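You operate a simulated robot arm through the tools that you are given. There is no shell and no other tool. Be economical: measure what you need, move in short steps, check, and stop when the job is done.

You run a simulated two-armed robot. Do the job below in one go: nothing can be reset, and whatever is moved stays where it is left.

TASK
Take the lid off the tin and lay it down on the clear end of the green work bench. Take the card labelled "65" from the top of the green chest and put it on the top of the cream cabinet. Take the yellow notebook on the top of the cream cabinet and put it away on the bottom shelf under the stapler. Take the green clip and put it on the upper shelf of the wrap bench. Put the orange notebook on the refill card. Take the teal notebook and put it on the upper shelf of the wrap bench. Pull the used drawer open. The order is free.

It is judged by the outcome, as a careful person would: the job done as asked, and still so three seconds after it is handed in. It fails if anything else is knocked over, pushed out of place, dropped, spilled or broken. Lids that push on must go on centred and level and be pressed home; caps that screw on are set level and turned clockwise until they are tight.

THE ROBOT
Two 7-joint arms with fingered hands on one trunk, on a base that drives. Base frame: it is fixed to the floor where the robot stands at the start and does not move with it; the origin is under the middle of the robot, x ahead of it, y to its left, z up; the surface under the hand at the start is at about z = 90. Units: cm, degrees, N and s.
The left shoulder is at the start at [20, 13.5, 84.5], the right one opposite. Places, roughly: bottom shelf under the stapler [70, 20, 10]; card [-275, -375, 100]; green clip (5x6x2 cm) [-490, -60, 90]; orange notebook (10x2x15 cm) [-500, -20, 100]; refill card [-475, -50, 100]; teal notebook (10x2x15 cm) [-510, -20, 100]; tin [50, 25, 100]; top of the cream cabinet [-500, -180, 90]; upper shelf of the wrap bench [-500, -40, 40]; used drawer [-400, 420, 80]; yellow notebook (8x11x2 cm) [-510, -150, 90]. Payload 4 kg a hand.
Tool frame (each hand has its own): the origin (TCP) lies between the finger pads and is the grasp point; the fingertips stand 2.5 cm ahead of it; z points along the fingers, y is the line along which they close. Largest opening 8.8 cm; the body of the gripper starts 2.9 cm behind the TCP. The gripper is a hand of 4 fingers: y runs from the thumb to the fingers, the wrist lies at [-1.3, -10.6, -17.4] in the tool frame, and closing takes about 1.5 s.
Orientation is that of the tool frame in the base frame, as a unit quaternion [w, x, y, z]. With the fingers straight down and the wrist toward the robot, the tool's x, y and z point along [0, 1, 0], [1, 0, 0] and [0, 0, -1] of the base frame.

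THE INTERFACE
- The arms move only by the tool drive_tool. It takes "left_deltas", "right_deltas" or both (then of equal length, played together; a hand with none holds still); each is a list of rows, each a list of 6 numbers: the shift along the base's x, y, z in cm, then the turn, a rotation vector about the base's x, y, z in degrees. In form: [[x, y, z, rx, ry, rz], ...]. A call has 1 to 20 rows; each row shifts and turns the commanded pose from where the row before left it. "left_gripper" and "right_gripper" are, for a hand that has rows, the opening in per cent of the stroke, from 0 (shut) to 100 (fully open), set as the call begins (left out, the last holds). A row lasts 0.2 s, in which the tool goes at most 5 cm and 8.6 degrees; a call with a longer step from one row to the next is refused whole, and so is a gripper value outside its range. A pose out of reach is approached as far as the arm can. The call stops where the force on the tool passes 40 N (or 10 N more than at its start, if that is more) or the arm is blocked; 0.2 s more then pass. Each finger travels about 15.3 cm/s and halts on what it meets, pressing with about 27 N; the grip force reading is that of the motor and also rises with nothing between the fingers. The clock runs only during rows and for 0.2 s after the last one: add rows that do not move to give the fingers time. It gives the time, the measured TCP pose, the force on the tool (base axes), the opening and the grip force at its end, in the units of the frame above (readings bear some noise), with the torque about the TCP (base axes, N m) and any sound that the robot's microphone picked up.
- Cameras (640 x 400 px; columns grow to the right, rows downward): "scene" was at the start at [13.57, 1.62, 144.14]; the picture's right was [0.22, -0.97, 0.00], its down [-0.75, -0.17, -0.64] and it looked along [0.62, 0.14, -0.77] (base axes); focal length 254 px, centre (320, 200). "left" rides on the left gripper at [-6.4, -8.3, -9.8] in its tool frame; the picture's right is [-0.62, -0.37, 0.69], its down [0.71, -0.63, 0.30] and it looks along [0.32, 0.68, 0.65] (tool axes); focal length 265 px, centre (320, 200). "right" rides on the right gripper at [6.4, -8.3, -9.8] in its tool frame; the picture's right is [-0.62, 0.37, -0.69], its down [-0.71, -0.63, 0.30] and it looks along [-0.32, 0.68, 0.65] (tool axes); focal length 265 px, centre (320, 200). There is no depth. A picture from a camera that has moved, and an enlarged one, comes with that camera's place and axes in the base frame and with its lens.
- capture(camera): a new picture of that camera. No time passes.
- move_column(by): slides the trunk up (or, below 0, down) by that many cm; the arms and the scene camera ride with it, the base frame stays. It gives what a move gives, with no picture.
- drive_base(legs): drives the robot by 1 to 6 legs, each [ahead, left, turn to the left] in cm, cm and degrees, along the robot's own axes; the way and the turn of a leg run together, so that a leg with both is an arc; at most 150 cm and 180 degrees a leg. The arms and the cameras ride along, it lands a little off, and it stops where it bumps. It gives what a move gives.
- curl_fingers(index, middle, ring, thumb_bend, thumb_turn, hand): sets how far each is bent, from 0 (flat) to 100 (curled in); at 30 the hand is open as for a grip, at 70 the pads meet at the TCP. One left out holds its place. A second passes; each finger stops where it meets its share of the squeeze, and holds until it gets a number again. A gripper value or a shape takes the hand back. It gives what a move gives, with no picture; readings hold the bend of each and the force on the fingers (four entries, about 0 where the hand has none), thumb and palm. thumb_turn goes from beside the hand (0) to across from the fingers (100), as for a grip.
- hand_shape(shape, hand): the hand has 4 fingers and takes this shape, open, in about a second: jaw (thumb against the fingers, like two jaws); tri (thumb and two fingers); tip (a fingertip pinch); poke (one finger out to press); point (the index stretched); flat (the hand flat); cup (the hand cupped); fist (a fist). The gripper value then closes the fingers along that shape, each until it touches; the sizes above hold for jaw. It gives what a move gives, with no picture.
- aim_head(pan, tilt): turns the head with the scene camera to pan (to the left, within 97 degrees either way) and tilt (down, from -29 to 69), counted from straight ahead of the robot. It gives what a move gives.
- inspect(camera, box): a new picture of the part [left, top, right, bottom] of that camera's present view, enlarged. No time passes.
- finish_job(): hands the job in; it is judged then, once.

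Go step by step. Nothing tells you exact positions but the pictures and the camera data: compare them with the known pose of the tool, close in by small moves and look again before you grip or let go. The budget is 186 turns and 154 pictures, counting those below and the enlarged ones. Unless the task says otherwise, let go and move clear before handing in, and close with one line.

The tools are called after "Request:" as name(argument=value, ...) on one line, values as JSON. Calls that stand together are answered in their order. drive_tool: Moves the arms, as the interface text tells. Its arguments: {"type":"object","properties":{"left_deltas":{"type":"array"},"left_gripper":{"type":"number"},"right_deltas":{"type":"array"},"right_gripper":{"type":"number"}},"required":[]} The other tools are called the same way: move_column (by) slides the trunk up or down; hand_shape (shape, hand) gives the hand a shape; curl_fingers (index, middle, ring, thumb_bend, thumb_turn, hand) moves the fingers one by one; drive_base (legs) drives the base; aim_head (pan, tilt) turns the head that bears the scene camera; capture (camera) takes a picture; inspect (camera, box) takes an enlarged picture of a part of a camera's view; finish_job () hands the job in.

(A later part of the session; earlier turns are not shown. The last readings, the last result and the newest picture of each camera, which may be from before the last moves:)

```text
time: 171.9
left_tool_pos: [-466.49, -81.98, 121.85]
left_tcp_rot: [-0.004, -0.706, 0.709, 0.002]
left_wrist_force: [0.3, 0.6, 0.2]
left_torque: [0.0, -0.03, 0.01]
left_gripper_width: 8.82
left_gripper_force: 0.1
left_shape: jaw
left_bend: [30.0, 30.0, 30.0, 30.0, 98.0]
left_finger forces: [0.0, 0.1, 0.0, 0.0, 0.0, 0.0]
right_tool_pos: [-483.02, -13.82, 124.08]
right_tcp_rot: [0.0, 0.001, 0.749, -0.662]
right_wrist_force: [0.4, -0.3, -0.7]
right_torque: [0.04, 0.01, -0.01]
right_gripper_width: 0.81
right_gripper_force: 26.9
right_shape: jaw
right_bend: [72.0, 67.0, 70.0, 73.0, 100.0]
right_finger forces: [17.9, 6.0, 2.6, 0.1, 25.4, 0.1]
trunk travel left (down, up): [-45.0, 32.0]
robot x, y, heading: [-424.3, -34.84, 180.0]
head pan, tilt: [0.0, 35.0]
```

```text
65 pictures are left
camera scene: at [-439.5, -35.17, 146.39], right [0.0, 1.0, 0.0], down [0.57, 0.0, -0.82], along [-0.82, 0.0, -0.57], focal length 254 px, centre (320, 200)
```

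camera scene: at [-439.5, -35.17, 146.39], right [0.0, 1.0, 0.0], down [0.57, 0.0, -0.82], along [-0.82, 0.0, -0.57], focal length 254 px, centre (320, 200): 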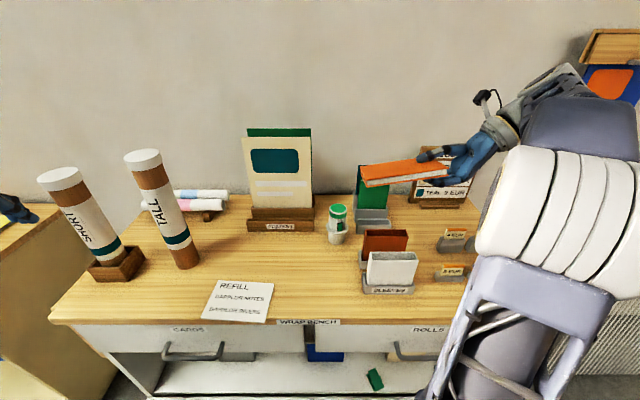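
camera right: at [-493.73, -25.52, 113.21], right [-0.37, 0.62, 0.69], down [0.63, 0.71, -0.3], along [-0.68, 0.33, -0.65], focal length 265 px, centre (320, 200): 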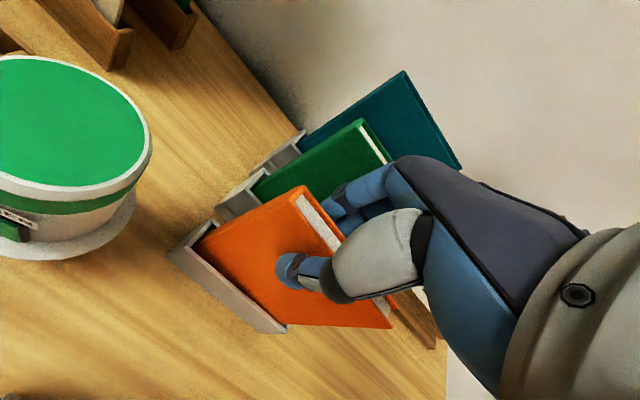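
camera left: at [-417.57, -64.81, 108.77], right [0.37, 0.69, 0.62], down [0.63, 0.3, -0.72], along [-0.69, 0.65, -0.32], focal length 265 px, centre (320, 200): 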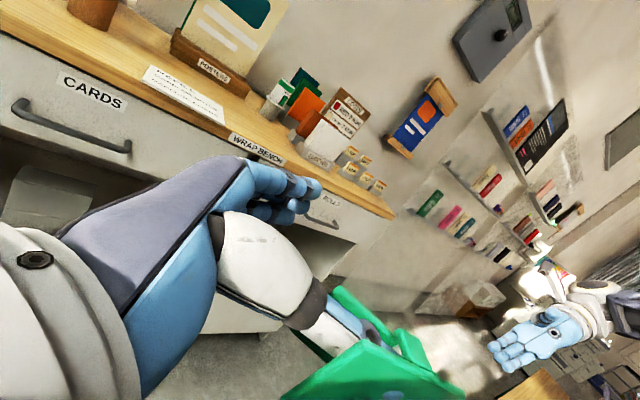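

A step was too long; I resend with smaller ones.

Request:
drive_tool(right_deltas=[[0.6, -4.5, 0, 0, 0, 0], [0.6, -4.5, 0, 0, 0, 0], [0.6, -4.5, -1, 0, 0, 0], [0.6, -4.5, -1.5, 0, 0, 0], [0.6, -4.5, -1.5, 0, 0, 0], [0.6, -4.5, -1.5, 0, 0, 0], [0.6, -4.5, -1.5, 0, 0, 0], [0.8, -4.2, -1.5, 0, 0, 0], [0, 0, -4, 0, 0, 0], [0, 0, -4, 0, 0, 0], [0, 0, -3, 0, 0, 0], [0, 0, 0, 0, 0, 0]])

Request:
capture(camera="scene")

```text
time: 174.5
left_tool_pos: [-466.62, -82.05, 121.92]
left_tcp_rot: [-0.003, -0.705, 0.709, 0.002]
left_wrist_force: [-0.4, 0.2, -0.3]
left_torque: [0.03, -0.02, 0.04]
left_gripper_width: 8.79
left_gripper_force: 0.1
left_shape: jaw
left_bend: [30.0, 30.0, 30.0, 30.0, 98.0]
left_finger forces: [0.0, 0.0, 0.1, 0.0, 0.0, 0.0]
right_tool_pos: [-477.89, -49.67, 104.47]
right_tcp_rot: [0.001, -0.001, 0.748, -0.663]
right_wrist_force: [-0.5, -0.3, -1.9]
right_torque: [0.06, 0.0, -0.02]
right_gripper_width: 0.78
right_gripper_force: 27.3
right_shape: jaw
right_bend: [72.0, 67.0, 70.0, 73.0, 100.0]
right_finger forces: [17.9, 5.9, 2.7, 0.0, 25.4, 0.0]
trunk travel left (down, up): [-45.0, 32.0]
robot x, y, heading: [-424.63, -35.18, 180.0]
head pan, tilt: [0.0, 35.0]
```

```text
64 pictures are left
camera scene: at [-439.5, -35.18, 146.39], right [0.0, 1.0, 0.0], down [0.57, 0.0, -0.82], along [-0.82, 0.0, -0.57], focal length 254 px, centre (320, 200)
```

scene: 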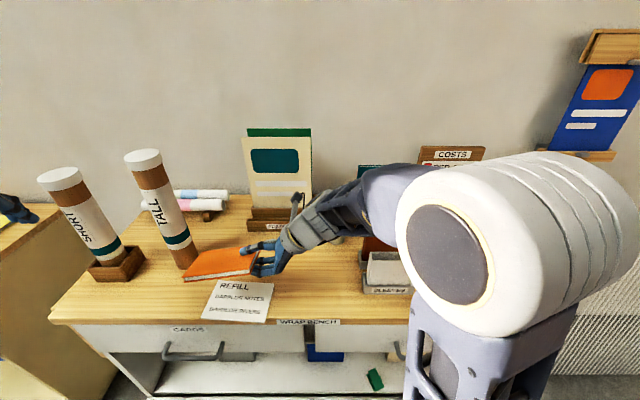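

It's a bit left; I shift right 1.8 cm and lower toward the card.

Request:
drive_tool(right_deltas=[[0, 1.8, -3, 0, 0, 0], [0, 0, -3, 0, 0, 0], [0, 0, -2, 0, 0, 0], [0, 0, -0.8, 0, 0, 0], [0, 0, -0.5, 0, 0, 0], [0, 0, -0.4, 0, 0, 0], [0, 0, -0.4, 0, 0, 0], [0, 0, 0, 0, 0, 0]])

Request:
inspect(camera="scene", box=[160, 210, 340, 330])

```text
time: 176.3
left_tool_pos: [-466.6, -82.02, 121.76]
left_tcp_rot: [-0.004, -0.705, 0.709, 0.002]
left_wrist_force: [-0.1, 0.6, -0.6]
left_torque: [0.03, 0.02, 0.0]
left_gripper_width: 8.79
left_gripper_force: 0.1
left_shape: jaw
left_bend: [30.0, 30.0, 30.0, 30.0, 98.0]
left_finger forces: [0.0, 0.0, 0.0, 0.1, 0.1, 0.0]
right_tool_pos: [-477.98, -47.86, 94.43]
right_tcp_rot: [0.001, 0.0, 0.749, -0.662]
right_wrist_force: [1.1, 0.0, -1.1]
right_torque: [0.08, -0.03, -0.01]
right_gripper_width: 0.78
right_gripper_force: 27.0
right_shape: jaw
right_bend: [72.0, 67.0, 70.0, 73.0, 100.0]
right_finger forces: [17.9, 5.9, 2.6, 0.0, 25.4, 0.0]
trunk travel left (down, up): [-45.0, 32.0]
robot x, y, heading: [-424.77, -34.59, 179.7]
head pan, tilt: [0.0, 35.0]
```

```text
3.33 times, centred on (250, 270) of scene
camera zoom: at [-439.5, -35.18, 146.39], right [0.0, 1.0, 0.0], down [0.57, 0.0, -0.82], along [-0.82, 0.0, -0.57], focal length 846 px, centre (553, -33)
```

zoom: 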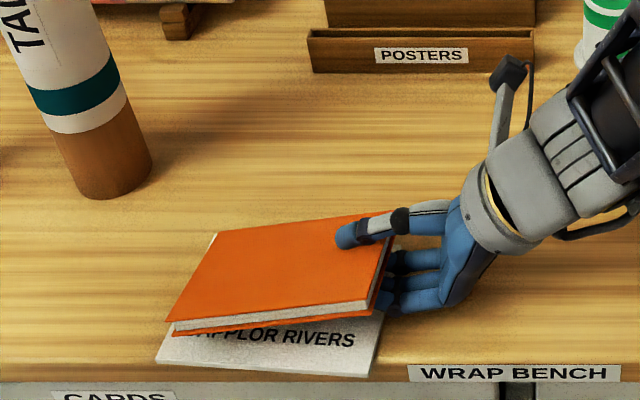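

Nearly there; I bring it 1.2 cm nearer and go down to contact.

Request:
drive_tool(right_deltas=[[0.7, 0, -0.2, 0, 0, 0], [0.6, 0, -0.2, 0, 0, 0], [0, 0, -0.3, 0, 0, 0], [0, 0, -0.3, 0, 0, 0], [0, 0, -0.3, 0, 0, 0], [0, 0, -0.3, 0, 0, 0], [0, 0, 0, 0, 0, 0]])

Request:
inspect(camera="scene", box=[160, 210, 340, 330])

```text
time: 177.7
left_tool_pos: [-466.52, -82.11, 121.86]
left_tcp_rot: [-0.003, -0.705, 0.709, 0.002]
left_wrist_force: [-0.4, -0.1, -0.2]
left_torque: [0.01, -0.01, -0.01]
left_gripper_width: 8.81
left_gripper_force: 0.0
left_shape: jaw
left_bend: [30.0, 30.0, 30.0, 30.0, 98.0]
left_finger forces: [0.0, 0.1, 0.0, 0.0, 0.0, 0.0]
right_tool_pos: [-476.67, -47.84, 93.36]
right_tcp_rot: [-0.004, -0.001, 0.748, -0.664]
right_wrist_force: [4.2, 9.7, 26.1]
right_torque: [0.21, -0.17, 0.02]
right_gripper_width: 0.62
right_gripper_force: 26.6
right_shape: jaw
right_bend: [71.0, 71.0, 70.0, 75.0, 94.0]
right_finger forces: [17.5, 34.8, 0.0, 0.0, 29.8, 0.0]
trunk travel left (down, up): [-45.0, 32.0]
robot x, y, heading: [-424.59, -34.88, 179.8]
head pan, tilt: [0.0, 35.0]
stopped in row 6 (right hand): the force on the tool passed its limit at 43 N (the readings are from after the stop); the commanded pose is now the measured one
```

```text
3.33 times, centred on (250, 270) of scene
camera zoom: at [-439.44, -35.11, 146.4], right [0.0, 1.0, 0.0], down [0.57, 0.0, -0.82], along [-0.82, 0.0, -0.57], focal length 846 px, centre (553, -33)
```

zoom: 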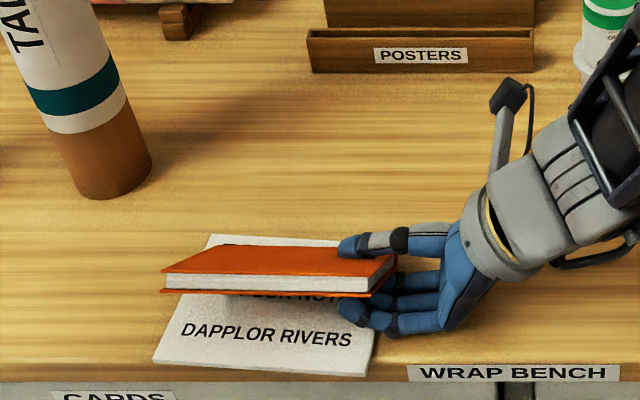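

Contact; the notebook rolled a little in the grip. I ease up 0.4 cm, shift 1 cm back, and take another look before releasing.

Request:
drive_tool(right_deltas=[[-0.5, 0, 0.4, 0, 0, 0], [-0.5, 0, 0, 0, 0, 0], [0, 0, 0, 0, 0, 0]])

Request:
curl_fingers(hand="right", thumb_bend=45)

Request:
inspect(camera="scene", box=[160, 210, 340, 330])

```text
time: 178.5
left_tool_pos: [-466.54, -82.01, 121.95]
left_tcp_rot: [-0.003, -0.706, 0.709, 0.002]
left_wrist_force: [0.8, 0.0, -0.6]
left_torque: [0.03, 0.01, 0.02]
left_gripper_width: 8.8
left_gripper_force: 0.0
left_shape: jaw
left_bend: [30.0, 30.0, 30.0, 30.0, 98.0]
left_finger forces: [0.1, 0.0, 0.0, 0.0, 0.1, 0.0]
right_tool_pos: [-477.83, -47.87, 93.52]
right_tcp_rot: [-0.001, -0.001, 0.748, -0.663]
right_wrist_force: [2.5, 0.3, 6.4]
right_torque: [0.05, -0.1, 0.02]
right_gripper_width: 0.7
right_gripper_force: 27.2
right_shape: jaw
right_bend: [71.0, 72.0, 70.0, 75.0, 95.0]
right_finger forces: [20.6, 11.5, 0.0, 0.0, 25.3, 0.1]
trunk travel left (down, up): [-45.0, 32.0]
robot x, y, heading: [-424.7, -35.34, 179.8]
head pan, tilt: [0.0, 35.0]
```

```text
time: 179.5
left_tool_pos: [-466.57, -81.98, 121.93]
left_tcp_rot: [-0.002, -0.706, 0.708, 0.002]
left_wrist_force: [0.2, 0.3, -0.6]
left_torque: [-0.03, -0.03, 0.02]
left_gripper_width: 8.8
left_gripper_force: 0.1
left_shape: jaw
left_bend: [30.0, 30.0, 30.0, 30.0, 98.0]
left_finger forces: [0.1, 0.0, 0.0, 0.0, 0.1, 0.0]
right_tool_pos: [-477.79, -47.78, 93.46]
right_tcp_rot: [-0.001, -0.001, 0.749, -0.663]
right_wrist_force: [-0.3, -0.9, -1.6]
right_torque: [0.05, 0.01, -0.01]
right_gripper_width: 1.6
right_gripper_force: 3.4
right_shape: fingers
right_bend: [74.0, 73.0, 70.0, 44.0, 100.0]
right_finger forces: [2.9, 0.0, 0.8, 0.1, 2.9, 0.0]
trunk travel left (down, up): [-45.0, 32.0]
robot x, y, heading: [-424.92, -35.31, 179.8]
head pan, tilt: [0.0, 35.0]
```

```text
3.33 times, centred on (250, 270) of scene
camera zoom: at [-439.5, -35.16, 146.39], right [0.0, 1.0, 0.0], down [0.57, 0.0, -0.82], along [-0.82, 0.0, -0.57], focal length 846 px, centre (553, -33)
```

zoom: 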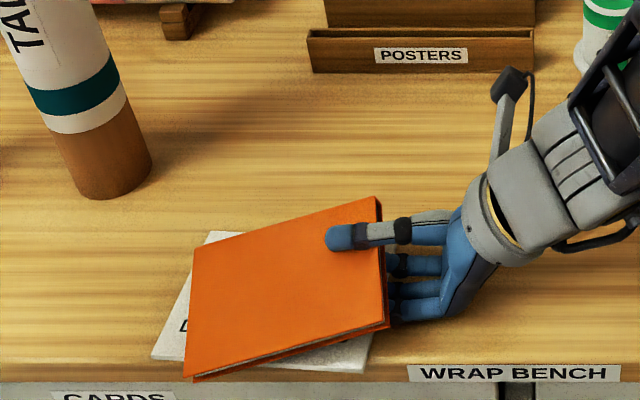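

The notebook rests on the card with only its far right corner on a finger. I open the thumb and slide the hand out to the right.

Request:
curl_fingers(hand="right", thumb_bend=20)

Request:
drive_tool(right_deltas=[[0, 1.5, 0, 0, 0, 0], [0, 2, 0, 0, 0, 0], [0, 2, 0, 0, 0, 0], [0, 2, 0, 0, 0, 0], [0, 0, 0, 0, 0, 0]])

Request:
inspect(camera="scene", box=[160, 210, 340, 330])

```text
time: 180.5
left_tool_pos: [-466.49, -81.92, 121.9]
left_tcp_rot: [-0.003, -0.705, 0.709, 0.001]
left_wrist_force: [-0.2, 0.3, -0.4]
left_torque: [-0.02, 0.02, 0.01]
left_gripper_width: 8.79
left_gripper_force: 0.1
left_shape: jaw
left_bend: [30.0, 30.0, 30.0, 30.0, 98.0]
left_finger forces: [0.1, 0.0, 0.1, 0.1, 0.1, 0.0]
right_tool_pos: [-477.67, -47.72, 93.55]
right_tcp_rot: [-0.002, -0.001, 0.748, -0.663]
right_wrist_force: [0.6, -0.6, -0.9]
right_torque: [0.0, -0.01, 0.01]
right_gripper_width: 3.17
right_gripper_force: 0.3
right_shape: fingers
right_bend: [74.0, 73.0, 70.0, 20.0, 100.0]
right_finger forces: [0.6, 0.0, 0.1, 0.1, 0.0, 0.0]
trunk travel left (down, up): [-45.0, 32.0]
robot x, y, heading: [-424.72, -34.72, 179.9]
head pan, tilt: [0.0, 35.0]
```

```text
time: 181.7
left_tool_pos: [-466.63, -82.02, 121.81]
left_tcp_rot: [-0.003, -0.705, 0.709, 0.002]
left_wrist_force: [-0.7, 0.7, -0.2]
left_torque: [-0.03, -0.01, -0.04]
left_gripper_width: 8.8
left_gripper_force: 0.1
left_shape: jaw
left_bend: [30.0, 30.0, 30.0, 30.0, 98.0]
left_finger forces: [0.1, 0.0, 0.0, 0.0, 0.0, 0.0]
right_tool_pos: [-477.66, -40.23, 93.6]
right_tcp_rot: [-0.001, -0.001, 0.749, -0.663]
right_wrist_force: [0.9, 0.6, -1.2]
right_torque: [0.0, 0.02, 0.0]
right_gripper_width: 3.1
right_gripper_force: 0.2
right_shape: fingers
right_bend: [75.0, 73.0, 70.0, 20.0, 100.0]
right_finger forces: [0.0, 0.0, 0.0, 0.0, 0.0, 0.0]
trunk travel left (down, up): [-45.0, 32.0]
robot x, y, heading: [-424.85, -35.06, 179.8]
head pan, tilt: [0.0, 35.0]
```

```text
3.33 times, centred on (250, 270) of scene
camera zoom: at [-439.5, -35.16, 146.39], right [0.0, 1.0, 0.0], down [0.57, 0.0, -0.82], along [-0.82, 0.0, -0.57], focal length 846 px, centre (553, -33)
```

zoom: 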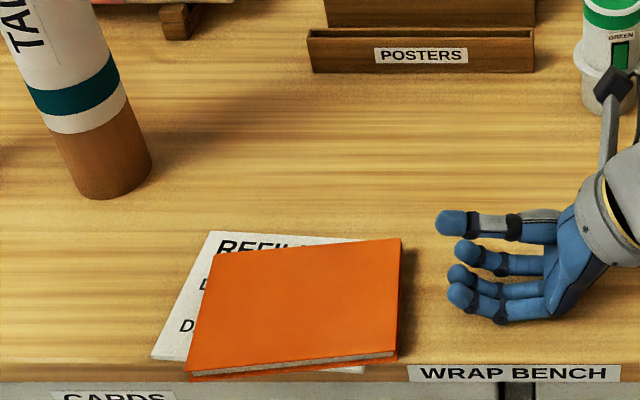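

The orange notebook lies flat on the refill card. Now I lift the right hand away and turn it down, then shift the base right so the left hand can fetch the teal one.

Request:
drive_tool(right_deltas=[[0, 3, 2, 0, 0, 0], [0, 2, 4, 0, 0, 0], [0, 2, 4, 0, 0, 0], [0, 2, 4, 0, 0, 0], [0, 2, 4, -7, 0, 0], [0, 2, 4, 4.9, 4.9, 4.9], [0, 2, 4, 4.9, 4.9, 4.9], [0, 2, 2, 4.9, 4.9, 4.9], [0, 2, 0, 4.9, 4.9, 4.9], [0, 2, 0, 4.9, 4.9, 4.9], [0, 2, 0, 4.9, 4.9, 4.9], [0, 2, 0, 4.9, 4.9, 4.9], [0, 2, 0, 4.9, 4.9, 4.9], [0, 0, 0, 4.9, 4.9, 4.9], [0, 0, 0, 4.9, 4.9, 4.9], [0, 0, 0, 4.9, 4.9, 4.9], [0, 0, 0, 4.9, 4.9, 4.9], [0, 0, 0, 4.9, 4.9, 4.9], [0, 0, 0, 4.9, 4.9, 4.9], [0, 0, 0, 0.7, 0.7, 0.7]], right_gripper=100)

Request:
drive_base(legs=[[0, -40, 0], [5, 0, 0]])

Request:
capture(camera="scene")

Request:
capture(camera="left")

```text
time: 185.9
left_tool_pos: [-466.54, -82.07, 121.93]
left_tcp_rot: [-0.003, -0.705, 0.709, 0.002]
left_wrist_force: [-0.2, 0.3, 0.8]
left_torque: [0.03, -0.01, -0.01]
left_gripper_width: 8.78
left_gripper_force: 0.0
left_shape: jaw
left_bend: [30.0, 30.0, 30.0, 30.0, 98.0]
left_finger forces: [0.0, 0.1, 0.0, 0.1, 0.1, 0.1]
right_tool_pos: [-477.7, -13.26, 121.55]
right_tcp_rot: [0.0, 0.708, -0.706, -0.001]
right_wrist_force: [0.1, -1.2, 0.5]
right_torque: [0.01, 0.0, 0.03]
right_gripper_width: 8.76
right_gripper_force: 0.0
right_shape: jaw
right_bend: [30.0, 30.0, 30.0, 30.0, 98.0]
right_finger forces: [0.0, 0.1, 0.0, 0.0, 0.0, 0.1]
trunk travel left (down, up): [-45.0, 32.0]
robot x, y, heading: [-424.59, -35.0, 179.8]
head pan, tilt: [0.0, 35.0]
```

```text
time: 188.9
left_tool_pos: [-471.5, -41.97, 121.99]
left_tcp_rot: [-0.004, -0.706, 0.709, 0.001]
left_wrist_force: [-0.8, 0.3, -0.2]
left_torque: [-0.03, 0.0, 0.01]
left_gripper_width: 8.8
left_gripper_force: 0.0
left_shape: jaw
left_bend: [30.0, 30.0, 30.0, 30.0, 98.0]
left_finger forces: [0.1, 0.1, 0.0, 0.0, 0.0, 0.0]
right_tool_pos: [-482.64, 26.74, 121.47]
right_tcp_rot: [-0.002, 0.709, -0.706, 0.0]
right_wrist_force: [0.1, 0.4, -0.1]
right_torque: [0.04, 0.03, 0.02]
right_gripper_width: 8.79
right_gripper_force: 0.1
right_shape: jaw
right_bend: [30.0, 30.0, 30.0, 30.0, 98.0]
right_finger forces: [0.0, 0.1, 0.0, 0.0, 0.0, 0.0]
trunk travel left (down, up): [-45.0, 32.0]
robot x, y, heading: [-429.73, 5.08, 179.8]
head pan, tilt: [0.0, 35.0]
```

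```text
59 pictures are left
camera scene: at [-444.46, 4.91, 146.39], right [0.0, 1.0, 0.0], down [0.57, 0.0, -0.82], along [-0.82, 0.0, -0.57], focal length 254 px, centre (320, 200)
```

scene: 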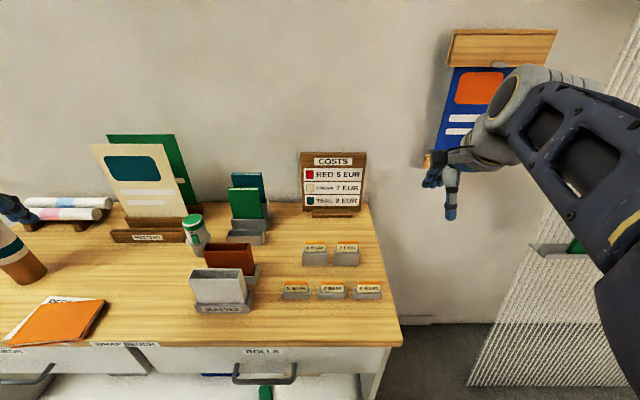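

```text
58 pictures are left
camera left: at [-463.07, -35.57, 131.71], right [0.37, 0.62, -0.7], down [0.62, -0.72, -0.31], along [-0.69, -0.32, -0.65], focal length 265 px, centre (320, 200)
```

left: 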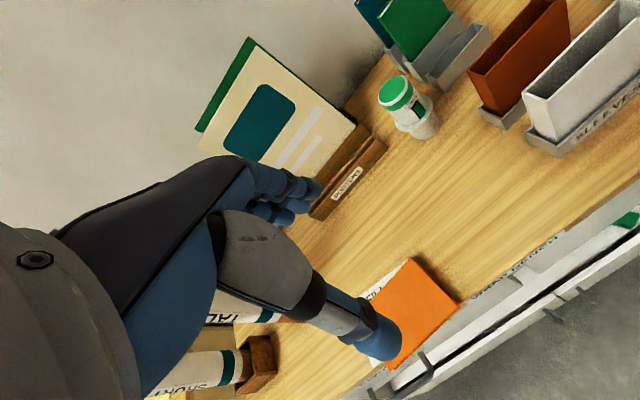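

I move the left hand to above the teal notebook, approaching along y≈-17 to stay clear of the poster stand.

Request:
drive_tool(left_deltas=[[0, 4.2, 0.5, 0, 0, 0], [0, 4.2, 0.5, 0, 0, 0], [0, 4.2, 0.5, 0, 0, 0], [0, 4.2, 0.5, 0, 0, 0], [0, 4.2, 0, 0, 0, 0], [-4, 4.1, 0, 0, 0, 0], [-4.5, 0, 0, 0, 0, 0], [-4.5, 0, 0, 0, 0, 0], [-4.5, 0, 0, 0, 0, 0], [-4.5, 0, 0, 0, 0, 0], [-4.5, 0, -1, 0, 0, 0], [-4.5, 0, -2, 0, 0, 0], [-4.5, 0, -2, 0, 0, 0], [-4.5, 0, -2, 0, 0, 0], [-4.5, 0, -2, 0, 0, 0], [-2, 0, -2, 0, 0, 0], [0, 0, 0, 0, 0, 0]], left_gripper=60)

Request:
capture(camera="left")

Request:
inspect(camera="scene", box=[180, 120, 320, 260])

```text
refused: row 6 steps farther than a row can; nothing moved
```

```text
57 pictures are left
camera left: at [-463.07, -35.57, 131.71], right [0.37, 0.62, -0.7], down [0.62, -0.72, -0.31], along [-0.69, -0.32, -0.65], focal length 265 px, centre (320, 200)
```

left: 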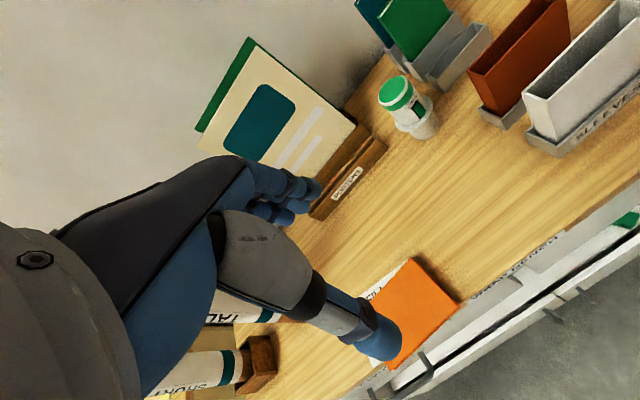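

```text
2.86 times, centred on (250, 190) of scene
camera zoom: at [-444.46, 4.91, 146.39], right [0.0, 1.0, 0.0], down [0.57, 0.0, -0.82], along [-0.82, 0.0, -0.57], focal length 725 px, centre (520, 229)
```

zoom: 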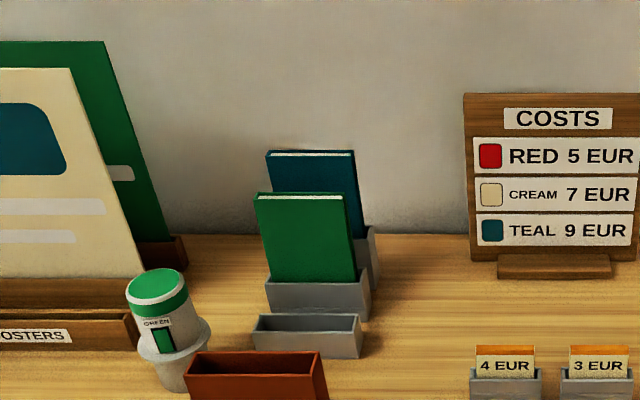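

Teal top centre ≈[-518.7, -18.5, 105.4]. I resend with legal steps.

Request:
drive_tool(left_deltas=[[0, 4.2, 0.5, 0, 0, 0], [0, 4.2, 0.5, 0, 0, 0], [0, 4.2, 0.5, 0, 0, 0], [0, 4.2, 0.5, 0, 0, 0], [0, 4.2, 0, 0, 0, 0], [-3, 2.5, 0, 0, 0, 0], [-4.5, 0, 0, 0, 0, 0], [-4.5, 0, 0, 0, 0, 0], [-4.5, 0, 0, 0, 0, 0], [-4.5, 0, 0, 0, 0, 0], [-4.5, 0, -1, 0, 0, 0], [-4.5, 0, -2, 0, 0, 0], [-4.5, 0, -2, 0, 0, 0], [-4.5, 0, -2, 0, 0, 0], [-4.5, 0, -2, 0, 0, 0], [-3.7, 0, -2, 0, 0, 0], [0, 0, -2, 0, 0, 0], [0, 0, 0, 0, 0, 0]], left_gripper=60)

Request:
capture(camera="left")

Request:
inspect(camera="scene", box=[180, 120, 320, 260])

```text
time: 192.7
left_tool_pos: [-520.29, -19.68, 110.28]
left_tcp_rot: [-0.003, -0.705, 0.709, 0.001]
left_wrist_force: [0.2, -0.3, 0.3]
left_torque: [0.02, 0.04, 0.01]
left_gripper_width: 5.32
left_gripper_force: 0.1
left_shape: jaw
left_bend: [29.0, 40.0, 37.0, 64.0, 100.0]
left_finger forces: [0.1, 0.0, 0.0, 0.0, 0.1, 0.0]
left hand out of reach, approached as far as the arm can: row 5, 16
right_tool_pos: [-482.7, 26.87, 121.49]
right_tcp_rot: [-0.001, 0.708, -0.706, 0.0]
right_wrist_force: [0.3, -1.4, 0.8]
right_torque: [0.01, 0.01, 0.02]
right_gripper_width: 8.83
right_gripper_force: 0.0
right_shape: jaw
right_bend: [30.0, 30.0, 30.0, 30.0, 98.0]
right_finger forces: [0.0, 0.0, 0.1, 0.1, 0.1, 0.0]
trunk travel left (down, up): [-45.0, 32.0]
robot x, y, heading: [-429.61, 4.94, 179.9]
head pan, tilt: [0.0, 35.0]
```

```text
55 pictures are left
camera left: at [-511.93, -13.2, 120.0], right [0.37, 0.62, -0.7], down [0.62, -0.72, -0.31], along [-0.69, -0.32, -0.65], focal length 265 px, centre (320, 200)
```

left: 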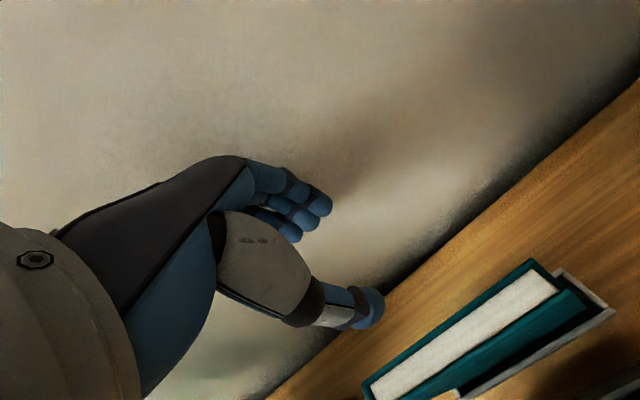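

```text
2.86 times, centred on (250, 190) of scene
camera zoom: at [-444.46, 4.92, 146.39], right [0.0, 1.0, 0.0], down [0.57, 0.0, -0.82], along [-0.82, 0.0, -0.57], focal length 725 px, centre (520, 229)
```

zoom: 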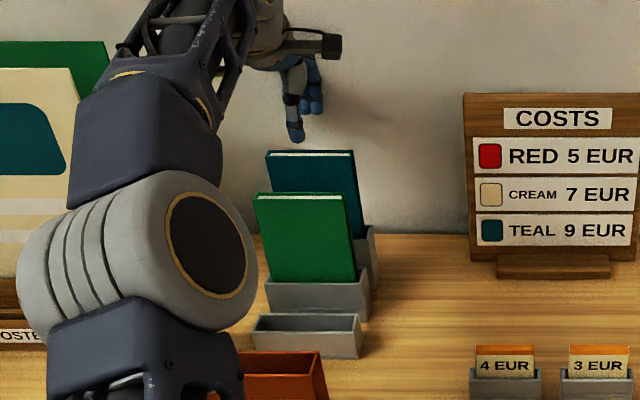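

The hand camera shows the teal top nearer: about [-513.9, -17, 108.5]. I raise, shift back 6.3 cm, and recheck.

Request:
drive_tool(left_deltas=[[0, 0, 4, 0, 0, 0], [3.2, 1.3, 0, 0, 0, 0], [3.2, 1.2, 0, 0, 0, 0], [0, 0, -2, 0, 0, 0], [0, 0, 0, 0, 0, 0]])

Request:
capture(camera="left")

```text
time: 193.9
left_tool_pos: [-513.25, -16.95, 111.82]
left_tcp_rot: [-0.004, -0.706, 0.708, 0.001]
left_wrist_force: [-0.2, -1.5, -0.2]
left_torque: [-0.02, -0.01, -0.01]
left_gripper_width: 5.34
left_gripper_force: 0.0
left_shape: jaw
left_bend: [29.0, 40.0, 37.0, 64.0, 100.0]
left_finger forces: [0.0, 0.0, 0.1, 0.1, 0.1, 0.0]
left hand out of reach, approached as far as the arm can: row 1
right_tool_pos: [-482.73, 26.7, 121.6]
right_tcp_rot: [0.0, 0.708, -0.706, 0.001]
right_wrist_force: [0.0, 0.2, -0.4]
right_torque: [-0.01, -0.01, 0.01]
right_gripper_width: 8.8
right_gripper_force: 0.0
right_shape: jaw
right_bend: [30.0, 30.0, 30.0, 30.0, 98.0]
right_finger forces: [0.0, 0.0, 0.0, 0.0, 0.0, 0.1]
trunk travel left (down, up): [-45.0, 32.0]
robot x, y, heading: [-430.08, 4.72, 179.9]
head pan, tilt: [0.0, 35.0]
```

```text
53 pictures are left
camera left: at [-504.8, -10.55, 121.66], right [0.37, 0.62, -0.7], down [0.62, -0.72, -0.31], along [-0.69, -0.32, -0.65], focal length 265 px, centre (320, 200)
```

left: 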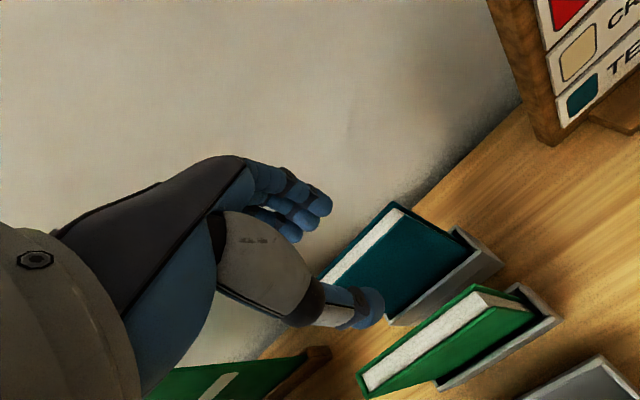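

Teal top ≈[-513.9, -16.9, 107.8], between the fingers. I descend and close.

Request:
drive_tool(left_deltas=[[-0.5, 0, -2, 0, 0, 0], [0, 0, -2, 0, 0, 0], [0, 0, -2, 0, 0, 0], [0, 0, 0, 0, 0, 0]])

Request:
drive_tool(left_deltas=[[0, 0, 0, 0, 0, 0], [0, 0, 0, 0, 0, 0], [0, 0, 0, 0, 0, 0], [0, 0, 0, 0, 0, 0], [0, 0, 0, 0, 0, 0]], left_gripper=0)

Request:
capture(camera="left")

```text
time: 194.9
left_tool_pos: [-513.74, -17.01, 105.94]
left_tcp_rot: [-0.003, -0.705, 0.709, 0.002]
left_wrist_force: [-0.5, 0.2, -0.2]
left_torque: [0.0, -0.01, -0.01]
left_gripper_width: 5.34
left_gripper_force: 0.1
left_shape: jaw
left_bend: [29.0, 40.0, 37.0, 64.0, 100.0]
left_finger forces: [0.0, 0.0, 0.0, 0.0, 0.0, 0.0]
right_tool_pos: [-482.7, 26.63, 121.54]
right_tcp_rot: [-0.001, 0.708, -0.706, 0.0]
right_wrist_force: [0.2, -0.1, 0.4]
right_torque: [0.01, 0.01, 0.0]
right_gripper_width: 8.81
right_gripper_force: 0.1
right_shape: jaw
right_bend: [30.0, 30.0, 30.0, 30.0, 98.0]
right_finger forces: [0.0, 0.1, 0.0, 0.1, 0.0, 0.1]
trunk travel left (down, up): [-45.0, 32.0]
robot x, y, heading: [-429.7, 4.8, 179.8]
head pan, tilt: [0.0, 35.0]
```

```text
time: 196.1
left_tool_pos: [-513.7, -16.94, 105.8]
left_tcp_rot: [-0.003, -0.705, 0.709, 0.002]
left_wrist_force: [0.1, 0.6, -0.2]
left_torque: [-0.01, 0.02, 0.03]
left_gripper_width: 0.9
left_gripper_force: 26.7
left_shape: jaw
left_bend: [72.0, 65.0, 66.0, 74.0, 100.0]
left_finger forces: [14.7, 6.9, 3.1, 0.0, 24.5, 0.0]
right_tool_pos: [-482.77, 26.82, 121.45]
right_tcp_rot: [-0.001, 0.709, -0.705, 0.0]
right_wrist_force: [-0.2, 0.6, 0.7]
right_torque: [0.02, 0.0, -0.05]
right_gripper_width: 8.79
right_gripper_force: 0.1
right_shape: jaw
right_bend: [30.0, 30.0, 30.0, 30.0, 98.0]
right_finger forces: [0.1, 0.0, 0.0, 0.0, 0.1, 0.1]
trunk travel left (down, up): [-45.0, 32.0]
robot x, y, heading: [-429.66, 5.1, 179.7]
head pan, tilt: [0.0, 35.0]
```

```text
52 pictures are left
camera left: at [-505.29, -10.56, 115.64], right [0.37, 0.62, -0.7], down [0.62, -0.72, -0.31], along [-0.69, -0.32, -0.65], focal length 265 px, centre (320, 200)
```

left: 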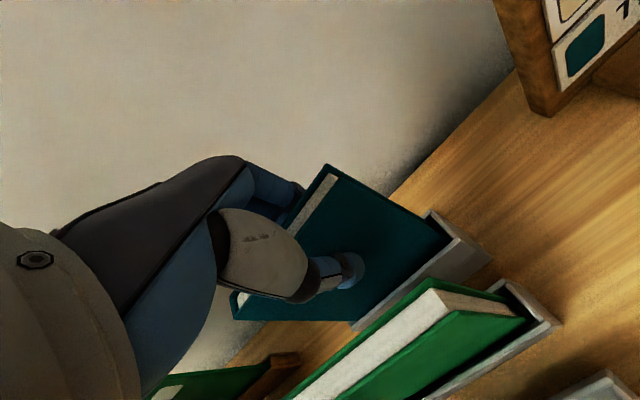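

Teal is gripped. I lift with the trunk (straight up 20 cm), then back the base away.

Request:
move_column(by=20)

Request:
drive_base(legs=[[-62, 0, 0], [0, 33, 0]])

Request:
capture(camera="scene")

```text
time: 198.3
left_tool_pos: [-513.8, -17.09, 125.86]
left_tcp_rot: [-0.003, -0.705, 0.709, 0.002]
left_wrist_force: [-0.1, 0.1, -1.0]
left_torque: [0.0, 0.02, 0.02]
left_gripper_width: 0.89
left_gripper_force: 27.3
left_shape: jaw
left_bend: [72.0, 66.0, 70.0, 74.0, 100.0]
left_finger forces: [16.4, 5.8, 2.8, 0.0, 25.0, 0.0]
right_tool_pos: [-482.79, 26.88, 141.51]
right_tcp_rot: [-0.001, 0.708, -0.706, 0.001]
right_wrist_force: [-0.4, -0.3, 0.4]
right_torque: [0.01, -0.01, -0.01]
right_gripper_width: 8.79
right_gripper_force: 0.1
right_shape: jaw
right_bend: [30.0, 30.0, 30.0, 30.0, 98.0]
right_finger forces: [0.0, 0.0, 0.0, 0.0, 0.1, 0.1]
trunk travel left (down, up): [-65.0, 12.0]
robot x, y, heading: [-429.65, 4.9, 179.7]
head pan, tilt: [0.0, 35.0]
```

```text
time: 203.5
left_tool_pos: [-451.95, -49.56, 125.8]
left_tcp_rot: [-0.003, -0.703, 0.711, 0.003]
left_wrist_force: [-0.1, 0.0, -1.5]
left_torque: [0.01, -0.04, 0.0]
left_gripper_width: 0.9
left_gripper_force: 26.8
left_shape: jaw
left_bend: [72.0, 66.0, 70.0, 74.0, 100.0]
left_finger forces: [16.4, 5.7, 2.8, 0.0, 25.1, 0.1]
right_tool_pos: [-420.56, -5.98, 141.5]
right_tcp_rot: [0.0, -0.706, 0.708, 0.0]
right_wrist_force: [-0.4, 0.3, -0.1]
right_torque: [0.02, 0.0, 0.02]
right_gripper_width: 8.8
right_gripper_force: 0.0
right_shape: jaw
right_bend: [30.0, 30.0, 30.0, 30.0, 98.0]
right_finger forces: [0.1, 0.0, 0.0, 0.0, 0.0, 0.0]
trunk travel left (down, up): [-65.0, 12.0]
robot x, y, heading: [-367.93, -28.22, 179.4]
head pan, tilt: [0.0, 35.0]
```

```text
51 pictures are left
camera scene: at [-382.51, -28.08, 166.39], right [0.01, 1.0, 0.0], down [0.57, -0.01, -0.82], along [-0.82, 0.01, -0.57], focal length 254 px, centre (320, 200)
```

scene: 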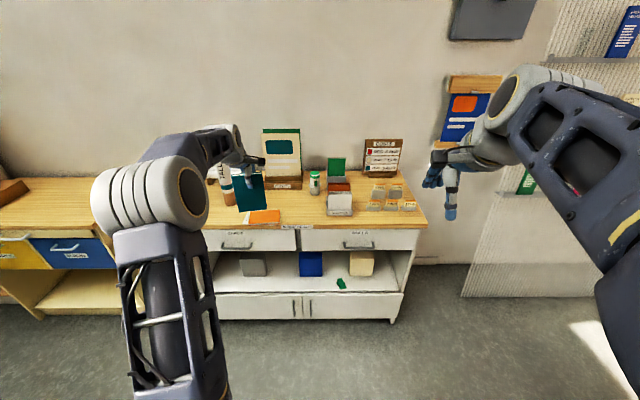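

I back off slightly more and pitch the left hand forward so the notebook lies flat ahead.

Request:
drive_base(legs=[[-15, 0, 0.5]])

Request:
drive_tool(left_deltas=[[0, 0, 0, 0, 8, 0], [0, 0, 0, 0, 8, 0], [0, 0, 0, 0, 8, 0], [0, 0, 0, 0, 8, 0], [0, 0, 0, 0, 8, 0], [0, 0, 0, 0, 8, 0], [0, 0, 0, 0, 8, 0], [0, 0, 0, 0, 8, 0], [0, 0, 0, 0, 8, 0], [0, 0, 0, 0, 0, 0]])

Request:
capture(camera="scene")

```text
time: 204.9
left_tool_pos: [-436.58, -50.26, 125.94]
left_tcp_rot: [-0.003, -0.706, 0.708, 0.001]
left_wrist_force: [-0.6, -0.2, -1.1]
left_torque: [0.05, 0.01, 0.01]
left_gripper_width: 0.9
left_gripper_force: 27.0
left_shape: jaw
left_bend: [72.0, 66.0, 70.0, 74.0, 100.0]
left_finger forces: [16.6, 5.8, 2.7, 0.0, 25.1, 0.0]
right_tool_pos: [-405.65, -6.54, 141.56]
right_tcp_rot: [0.001, 0.709, -0.705, 0.0]
right_wrist_force: [0.1, 0.2, 0.1]
right_torque: [0.01, 0.0, -0.02]
right_gripper_width: 8.78
right_gripper_force: 0.0
right_shape: jaw
right_bend: [30.0, 30.0, 30.0, 30.0, 98.0]
right_finger forces: [0.1, 0.0, 0.0, 0.0, 0.0, 0.0]
trunk travel left (down, up): [-65.0, 12.0]
robot x, y, heading: [-352.66, -27.81, 179.8]
head pan, tilt: [0.0, 35.0]
```

```text
time: 207.1
left_tool_pos: [-436.39, -50.26, 125.88]
left_tcp_rot: [-0.42, -0.569, 0.571, 0.417]
left_wrist_force: [0.5, 0.2, -0.4]
left_torque: [-0.01, -0.04, 0.0]
left_gripper_width: 0.87
left_gripper_force: 27.3
left_shape: jaw
left_bend: [72.0, 67.0, 70.0, 74.0, 100.0]
left_finger forces: [16.9, 5.2, 2.4, 0.1, 25.6, 0.0]
right_tool_pos: [-405.61, -6.61, 141.49]
right_tcp_rot: [0.0, 0.709, -0.706, 0.001]
right_wrist_force: [0.1, -0.2, 0.6]
right_torque: [-0.02, 0.01, 0.0]
right_gripper_width: 8.79
right_gripper_force: 0.0
right_shape: jaw
right_bend: [30.0, 30.0, 30.0, 30.0, 98.0]
right_finger forces: [0.0, 0.1, 0.0, 0.0, 0.1, 0.0]
trunk travel left (down, up): [-65.0, 12.0]
robot x, y, heading: [-352.87, -28.07, 180.2]
head pan, tilt: [0.0, 35.0]
```

```text
50 pictures are left
camera scene: at [-367.34, -28.28, 166.39], right [0.0, 1.0, 0.0], down [0.57, 0.0, -0.82], along [-0.82, 0.0, -0.57], focal length 254 px, centre (320, 200)
```

scene: 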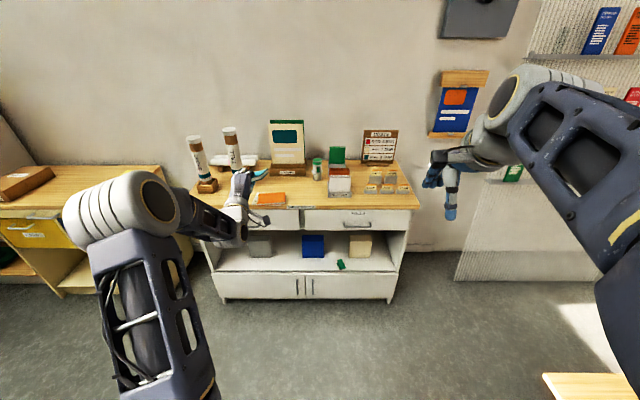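

The notebook now points forward, sloping 18° down. I lower the trunk fully.

Request:
move_column(by=-40)

Request:
move_column(by=-25)

Request:
drive_tool(left_deltas=[[0, 0, -4, 0, 0, 0], [0, 0.5, -4, 0, 0, 0], [0, 0.3, -4, 0, 0, 0], [0, 0, 0, 0, 0, 0]])

Request:
capture(camera="scene")

Request:
capture(camera="left")

```text
time: 210.9
left_tool_pos: [-436.54, -50.03, 85.86]
left_tcp_rot: [-0.419, -0.57, 0.571, 0.417]
left_wrist_force: [-0.1, 0.6, -2.1]
left_torque: [0.02, -0.04, -0.01]
left_gripper_width: 0.88
left_gripper_force: 27.1
left_shape: jaw
left_bend: [72.0, 67.0, 70.0, 74.0, 99.0]
left_finger forces: [17.1, 5.0, 2.5, 0.0, 25.5, 0.0]
right_tool_pos: [-405.53, -6.59, 101.55]
right_tcp_rot: [0.0, 0.709, -0.705, 0.0]
right_wrist_force: [-0.3, 0.4, -0.1]
right_torque: [0.03, 0.01, -0.01]
right_gripper_width: 8.8
right_gripper_force: 0.1
right_shape: jaw
right_bend: [30.0, 30.0, 30.0, 30.0, 98.0]
right_finger forces: [0.1, 0.0, 0.0, 0.1, 0.1, 0.0]
trunk travel left (down, up): [-25.0, 52.0]
robot x, y, heading: [-352.65, -28.13, 179.9]
head pan, tilt: [0.0, 35.0]
```

```text
time: 213.5
left_tool_pos: [-436.52, -50.15, 60.89]
left_tcp_rot: [-0.419, -0.57, 0.572, 0.416]
left_wrist_force: [0.4, -0.5, -1.4]
left_torque: [-0.01, -0.03, 0.0]
left_gripper_width: 0.9
left_gripper_force: 27.2
left_shape: jaw
left_bend: [72.0, 67.0, 70.0, 74.0, 99.0]
left_finger forces: [17.0, 5.1, 2.6, 0.0, 25.7, 0.0]
right_tool_pos: [-405.68, -6.46, 76.53]
right_tcp_rot: [0.0, 0.709, -0.705, 0.0]
right_wrist_force: [0.9, 0.7, -0.6]
right_torque: [0.01, -0.03, -0.03]
right_gripper_width: 8.82
right_gripper_force: 0.0
right_shape: jaw
right_bend: [30.0, 30.0, 30.0, 30.0, 98.0]
right_finger forces: [0.0, 0.0, 0.0, 0.0, 0.0, 0.0]
trunk travel left (down, up): [0.0, 77.0]
robot x, y, heading: [-352.36, -27.94, 179.8]
head pan, tilt: [0.0, 35.0]
```

```text
time: 214.5
left_tool_pos: [-436.51, -49.42, 48.81]
left_tcp_rot: [-0.419, -0.571, 0.571, 0.415]
left_wrist_force: [0.2, -0.6, -1.0]
left_torque: [0.04, -0.03, -0.04]
left_gripper_width: 0.89
left_gripper_force: 27.1
left_shape: jaw
left_bend: [72.0, 67.0, 70.0, 74.0, 99.0]
left_finger forces: [17.3, 4.9, 2.5, 0.0, 25.7, 0.0]
right_tool_pos: [-405.68, -6.52, 76.52]
right_tcp_rot: [0.0, 0.71, -0.705, 0.0]
right_wrist_force: [-1.0, -0.6, 0.3]
right_torque: [-0.01, 0.03, -0.01]
right_gripper_width: 8.81
right_gripper_force: 0.1
right_shape: jaw
right_bend: [30.0, 30.0, 30.0, 30.0, 98.0]
right_finger forces: [0.0, 0.0, 0.0, 0.0, 0.0, 0.0]
trunk travel left (down, up): [0.0, 77.0]
robot x, y, heading: [-352.66, -28.38, 179.9]
head pan, tilt: [0.0, 35.0]
```

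```text
49 pictures are left
camera scene: at [-367.34, -28.28, 101.39], right [0.0, 1.0, 0.0], down [0.57, 0.0, -0.82], along [-0.82, 0.0, -0.57], focal length 254 px, centre (320, 200)
```

scene: 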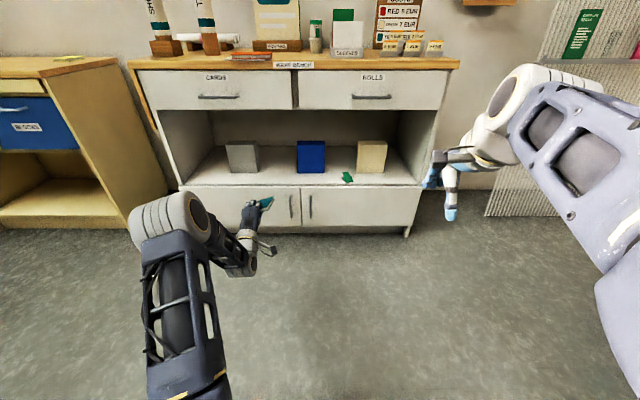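

```text
48 pictures are left
camera left: at [-424.7, -43.02, 43.81], right [-0.55, 0.62, -0.56], down [-0.1, -0.72, -0.69], along [-0.83, -0.32, 0.46], focal length 265 px, centre (320, 200)
```

left: 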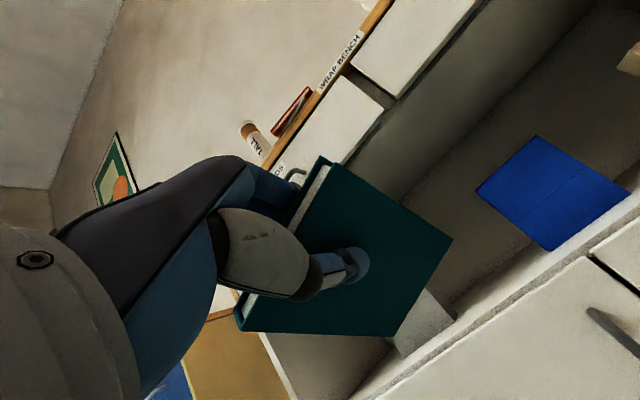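

Clear path; I drive 33 cm forward and then lower the far edge to the shelf.

Request:
drive_base(legs=[[33, 0, 0]])

Request:
drive_tool(left_deltas=[[-1.5, 0, -1, 0, 0, 0], [-1, 0, -2, 0, 0, 0], [0, 0, -1, 0, 0, 0], [0, 0, -0.7, 0, 0, 0], [0, 0, -0.5, 0, 0, 0], [0, 0, -0.4, 0, 0, 0], [0, 0, 0, 0, 0, 0]])

Request:
capture(camera="scene")

Request:
capture(camera="left")

```text
time: 216.7
left_tool_pos: [-469.52, -49.34, 48.71]
left_tcp_rot: [-0.418, -0.569, 0.572, 0.418]
left_wrist_force: [-0.8, 0.8, -1.6]
left_torque: [0.01, -0.06, 0.0]
left_gripper_width: 0.88
left_gripper_force: 27.2
left_shape: jaw
left_bend: [72.0, 67.0, 70.0, 74.0, 99.0]
left_finger forces: [17.2, 4.9, 2.5, 0.0, 25.7, 0.1]
right_tool_pos: [-438.34, -6.27, 76.48]
right_tcp_rot: [-0.001, 0.709, -0.706, 0.0]
right_wrist_force: [-0.1, -0.6, 1.4]
right_torque: [-0.03, -0.02, 0.02]
right_gripper_width: 8.77
right_gripper_force: 0.0
right_shape: jaw
right_bend: [30.0, 30.0, 30.0, 30.0, 98.0]
right_finger forces: [0.0, 0.1, 0.0, 0.0, 0.0, 0.0]
trunk travel left (down, up): [0.0, 77.0]
robot x, y, heading: [-385.46, -28.29, 179.9]
head pan, tilt: [0.0, 35.0]
```

```text
time: 218.3
left_tool_pos: [-471.97, -49.19, 43.36]
left_tcp_rot: [-0.419, -0.569, 0.571, 0.417]
left_wrist_force: [0.1, 0.2, -1.7]
left_torque: [0.04, -0.02, 0.0]
left_gripper_width: 0.91
left_gripper_force: 27.1
left_shape: jaw
left_bend: [72.0, 67.0, 70.0, 74.0, 99.0]
left_finger forces: [17.4, 4.9, 2.3, 0.0, 25.6, 0.1]
right_tool_pos: [-438.41, -6.37, 76.37]
right_tcp_rot: [0.0, 0.709, -0.706, 0.001]
right_wrist_force: [-0.1, 0.4, 0.5]
right_torque: [0.0, -0.02, -0.01]
right_gripper_width: 8.76
right_gripper_force: 0.0
right_shape: jaw
right_bend: [30.0, 30.0, 30.0, 30.0, 98.0]
right_finger forces: [0.0, 0.0, 0.0, 0.1, 0.0, 0.0]
trunk travel left (down, up): [0.0, 77.0]
robot x, y, heading: [-385.49, -28.15, 179.9]
head pan, tilt: [0.0, 35.0]
```

```text
47 pictures are left
camera scene: at [-400.21, -28.21, 101.39], right [0.0, 1.0, 0.0], down [0.57, 0.0, -0.82], along [-0.82, 0.0, -0.57], focal length 254 px, centre (320, 200)
```

scene: 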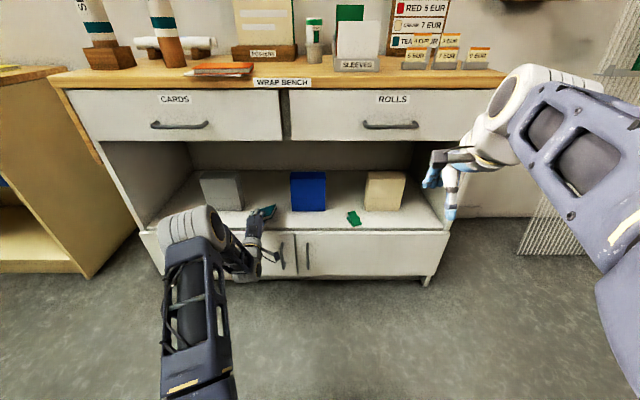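

```text
46 pictures are left
camera left: at [-460.11, -42.85, 38.23], right [-0.55, 0.62, -0.56], down [-0.1, -0.72, -0.69], along [-0.83, -0.32, 0.46], focal length 265 px, centre (320, 200)
```

left: 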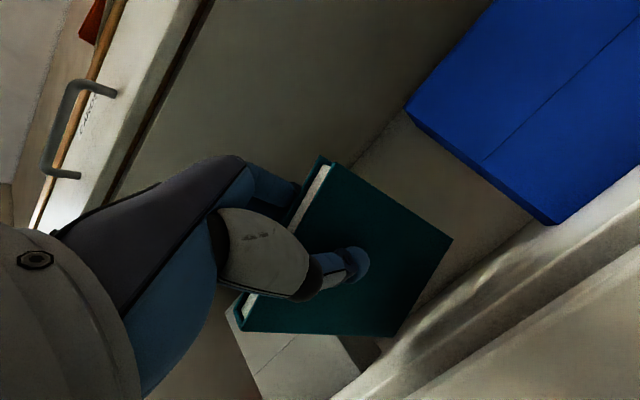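

Over the shelf between the boxes. I lower to contact.

Request:
drive_tool(left_deltas=[[0, 0.5, -0.4, 0, 0, 0], [0, 0.5, -0.4, 0, 0, 0], [0, 0, -0.4, 0, 0, 0], [0, 0, -0.4, 0, 0, 0], [0, 0, -0.4, 0, 0, 0], [0, 0, -0.4, 0, 0, 0], [0, 0, -0.4, 0, 0, 0], [0, 0, 0, 0, 0, 0]])

Request:
capture(camera="left")

```text
time: 220.1
left_tool_pos: [-472.04, -48.17, 40.45]
left_tcp_rot: [-0.418, -0.57, 0.572, 0.416]
left_wrist_force: [1.5, 0.1, 2.1]
left_torque: [-0.1, 0.21, -0.02]
left_gripper_width: 0.9
left_gripper_force: 27.4
left_shape: jaw
left_bend: [72.0, 72.0, 70.0, 74.0, 99.0]
left_finger forces: [16.9, 7.5, 3.9, 0.1, 27.0, 0.0]
right_tool_pos: [-438.4, -6.36, 76.57]
right_tcp_rot: [-0.001, 0.708, -0.706, 0.001]
right_wrist_force: [0.4, -0.4, -0.1]
right_torque: [0.03, 0.05, 0.03]
right_gripper_width: 8.78
right_gripper_force: 0.0
right_shape: jaw
right_bend: [30.0, 30.0, 30.0, 30.0, 98.0]
right_finger forces: [0.0, 0.1, 0.0, 0.0, 0.1, 0.0]
trunk travel left (down, up): [0.0, 77.0]
robot x, y, heading: [-385.42, -28.11, 180.2]
head pan, tilt: [0.0, 35.0]
```

```text
45 pictures are left
camera left: at [-460.11, -41.85, 35.44], right [-0.55, 0.62, -0.56], down [-0.1, -0.72, -0.69], along [-0.83, -0.32, 0.46], focal length 265 px, centre (320, 200)
```

left: 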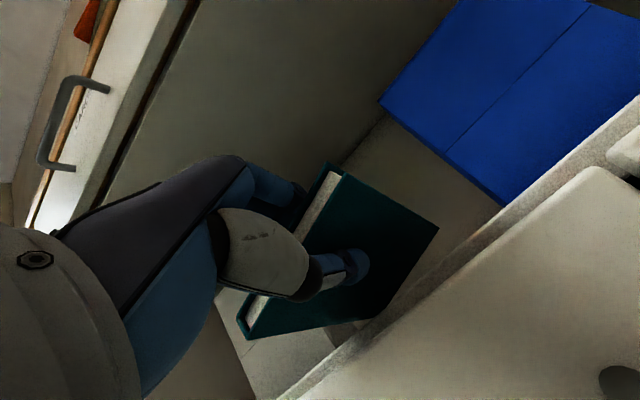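

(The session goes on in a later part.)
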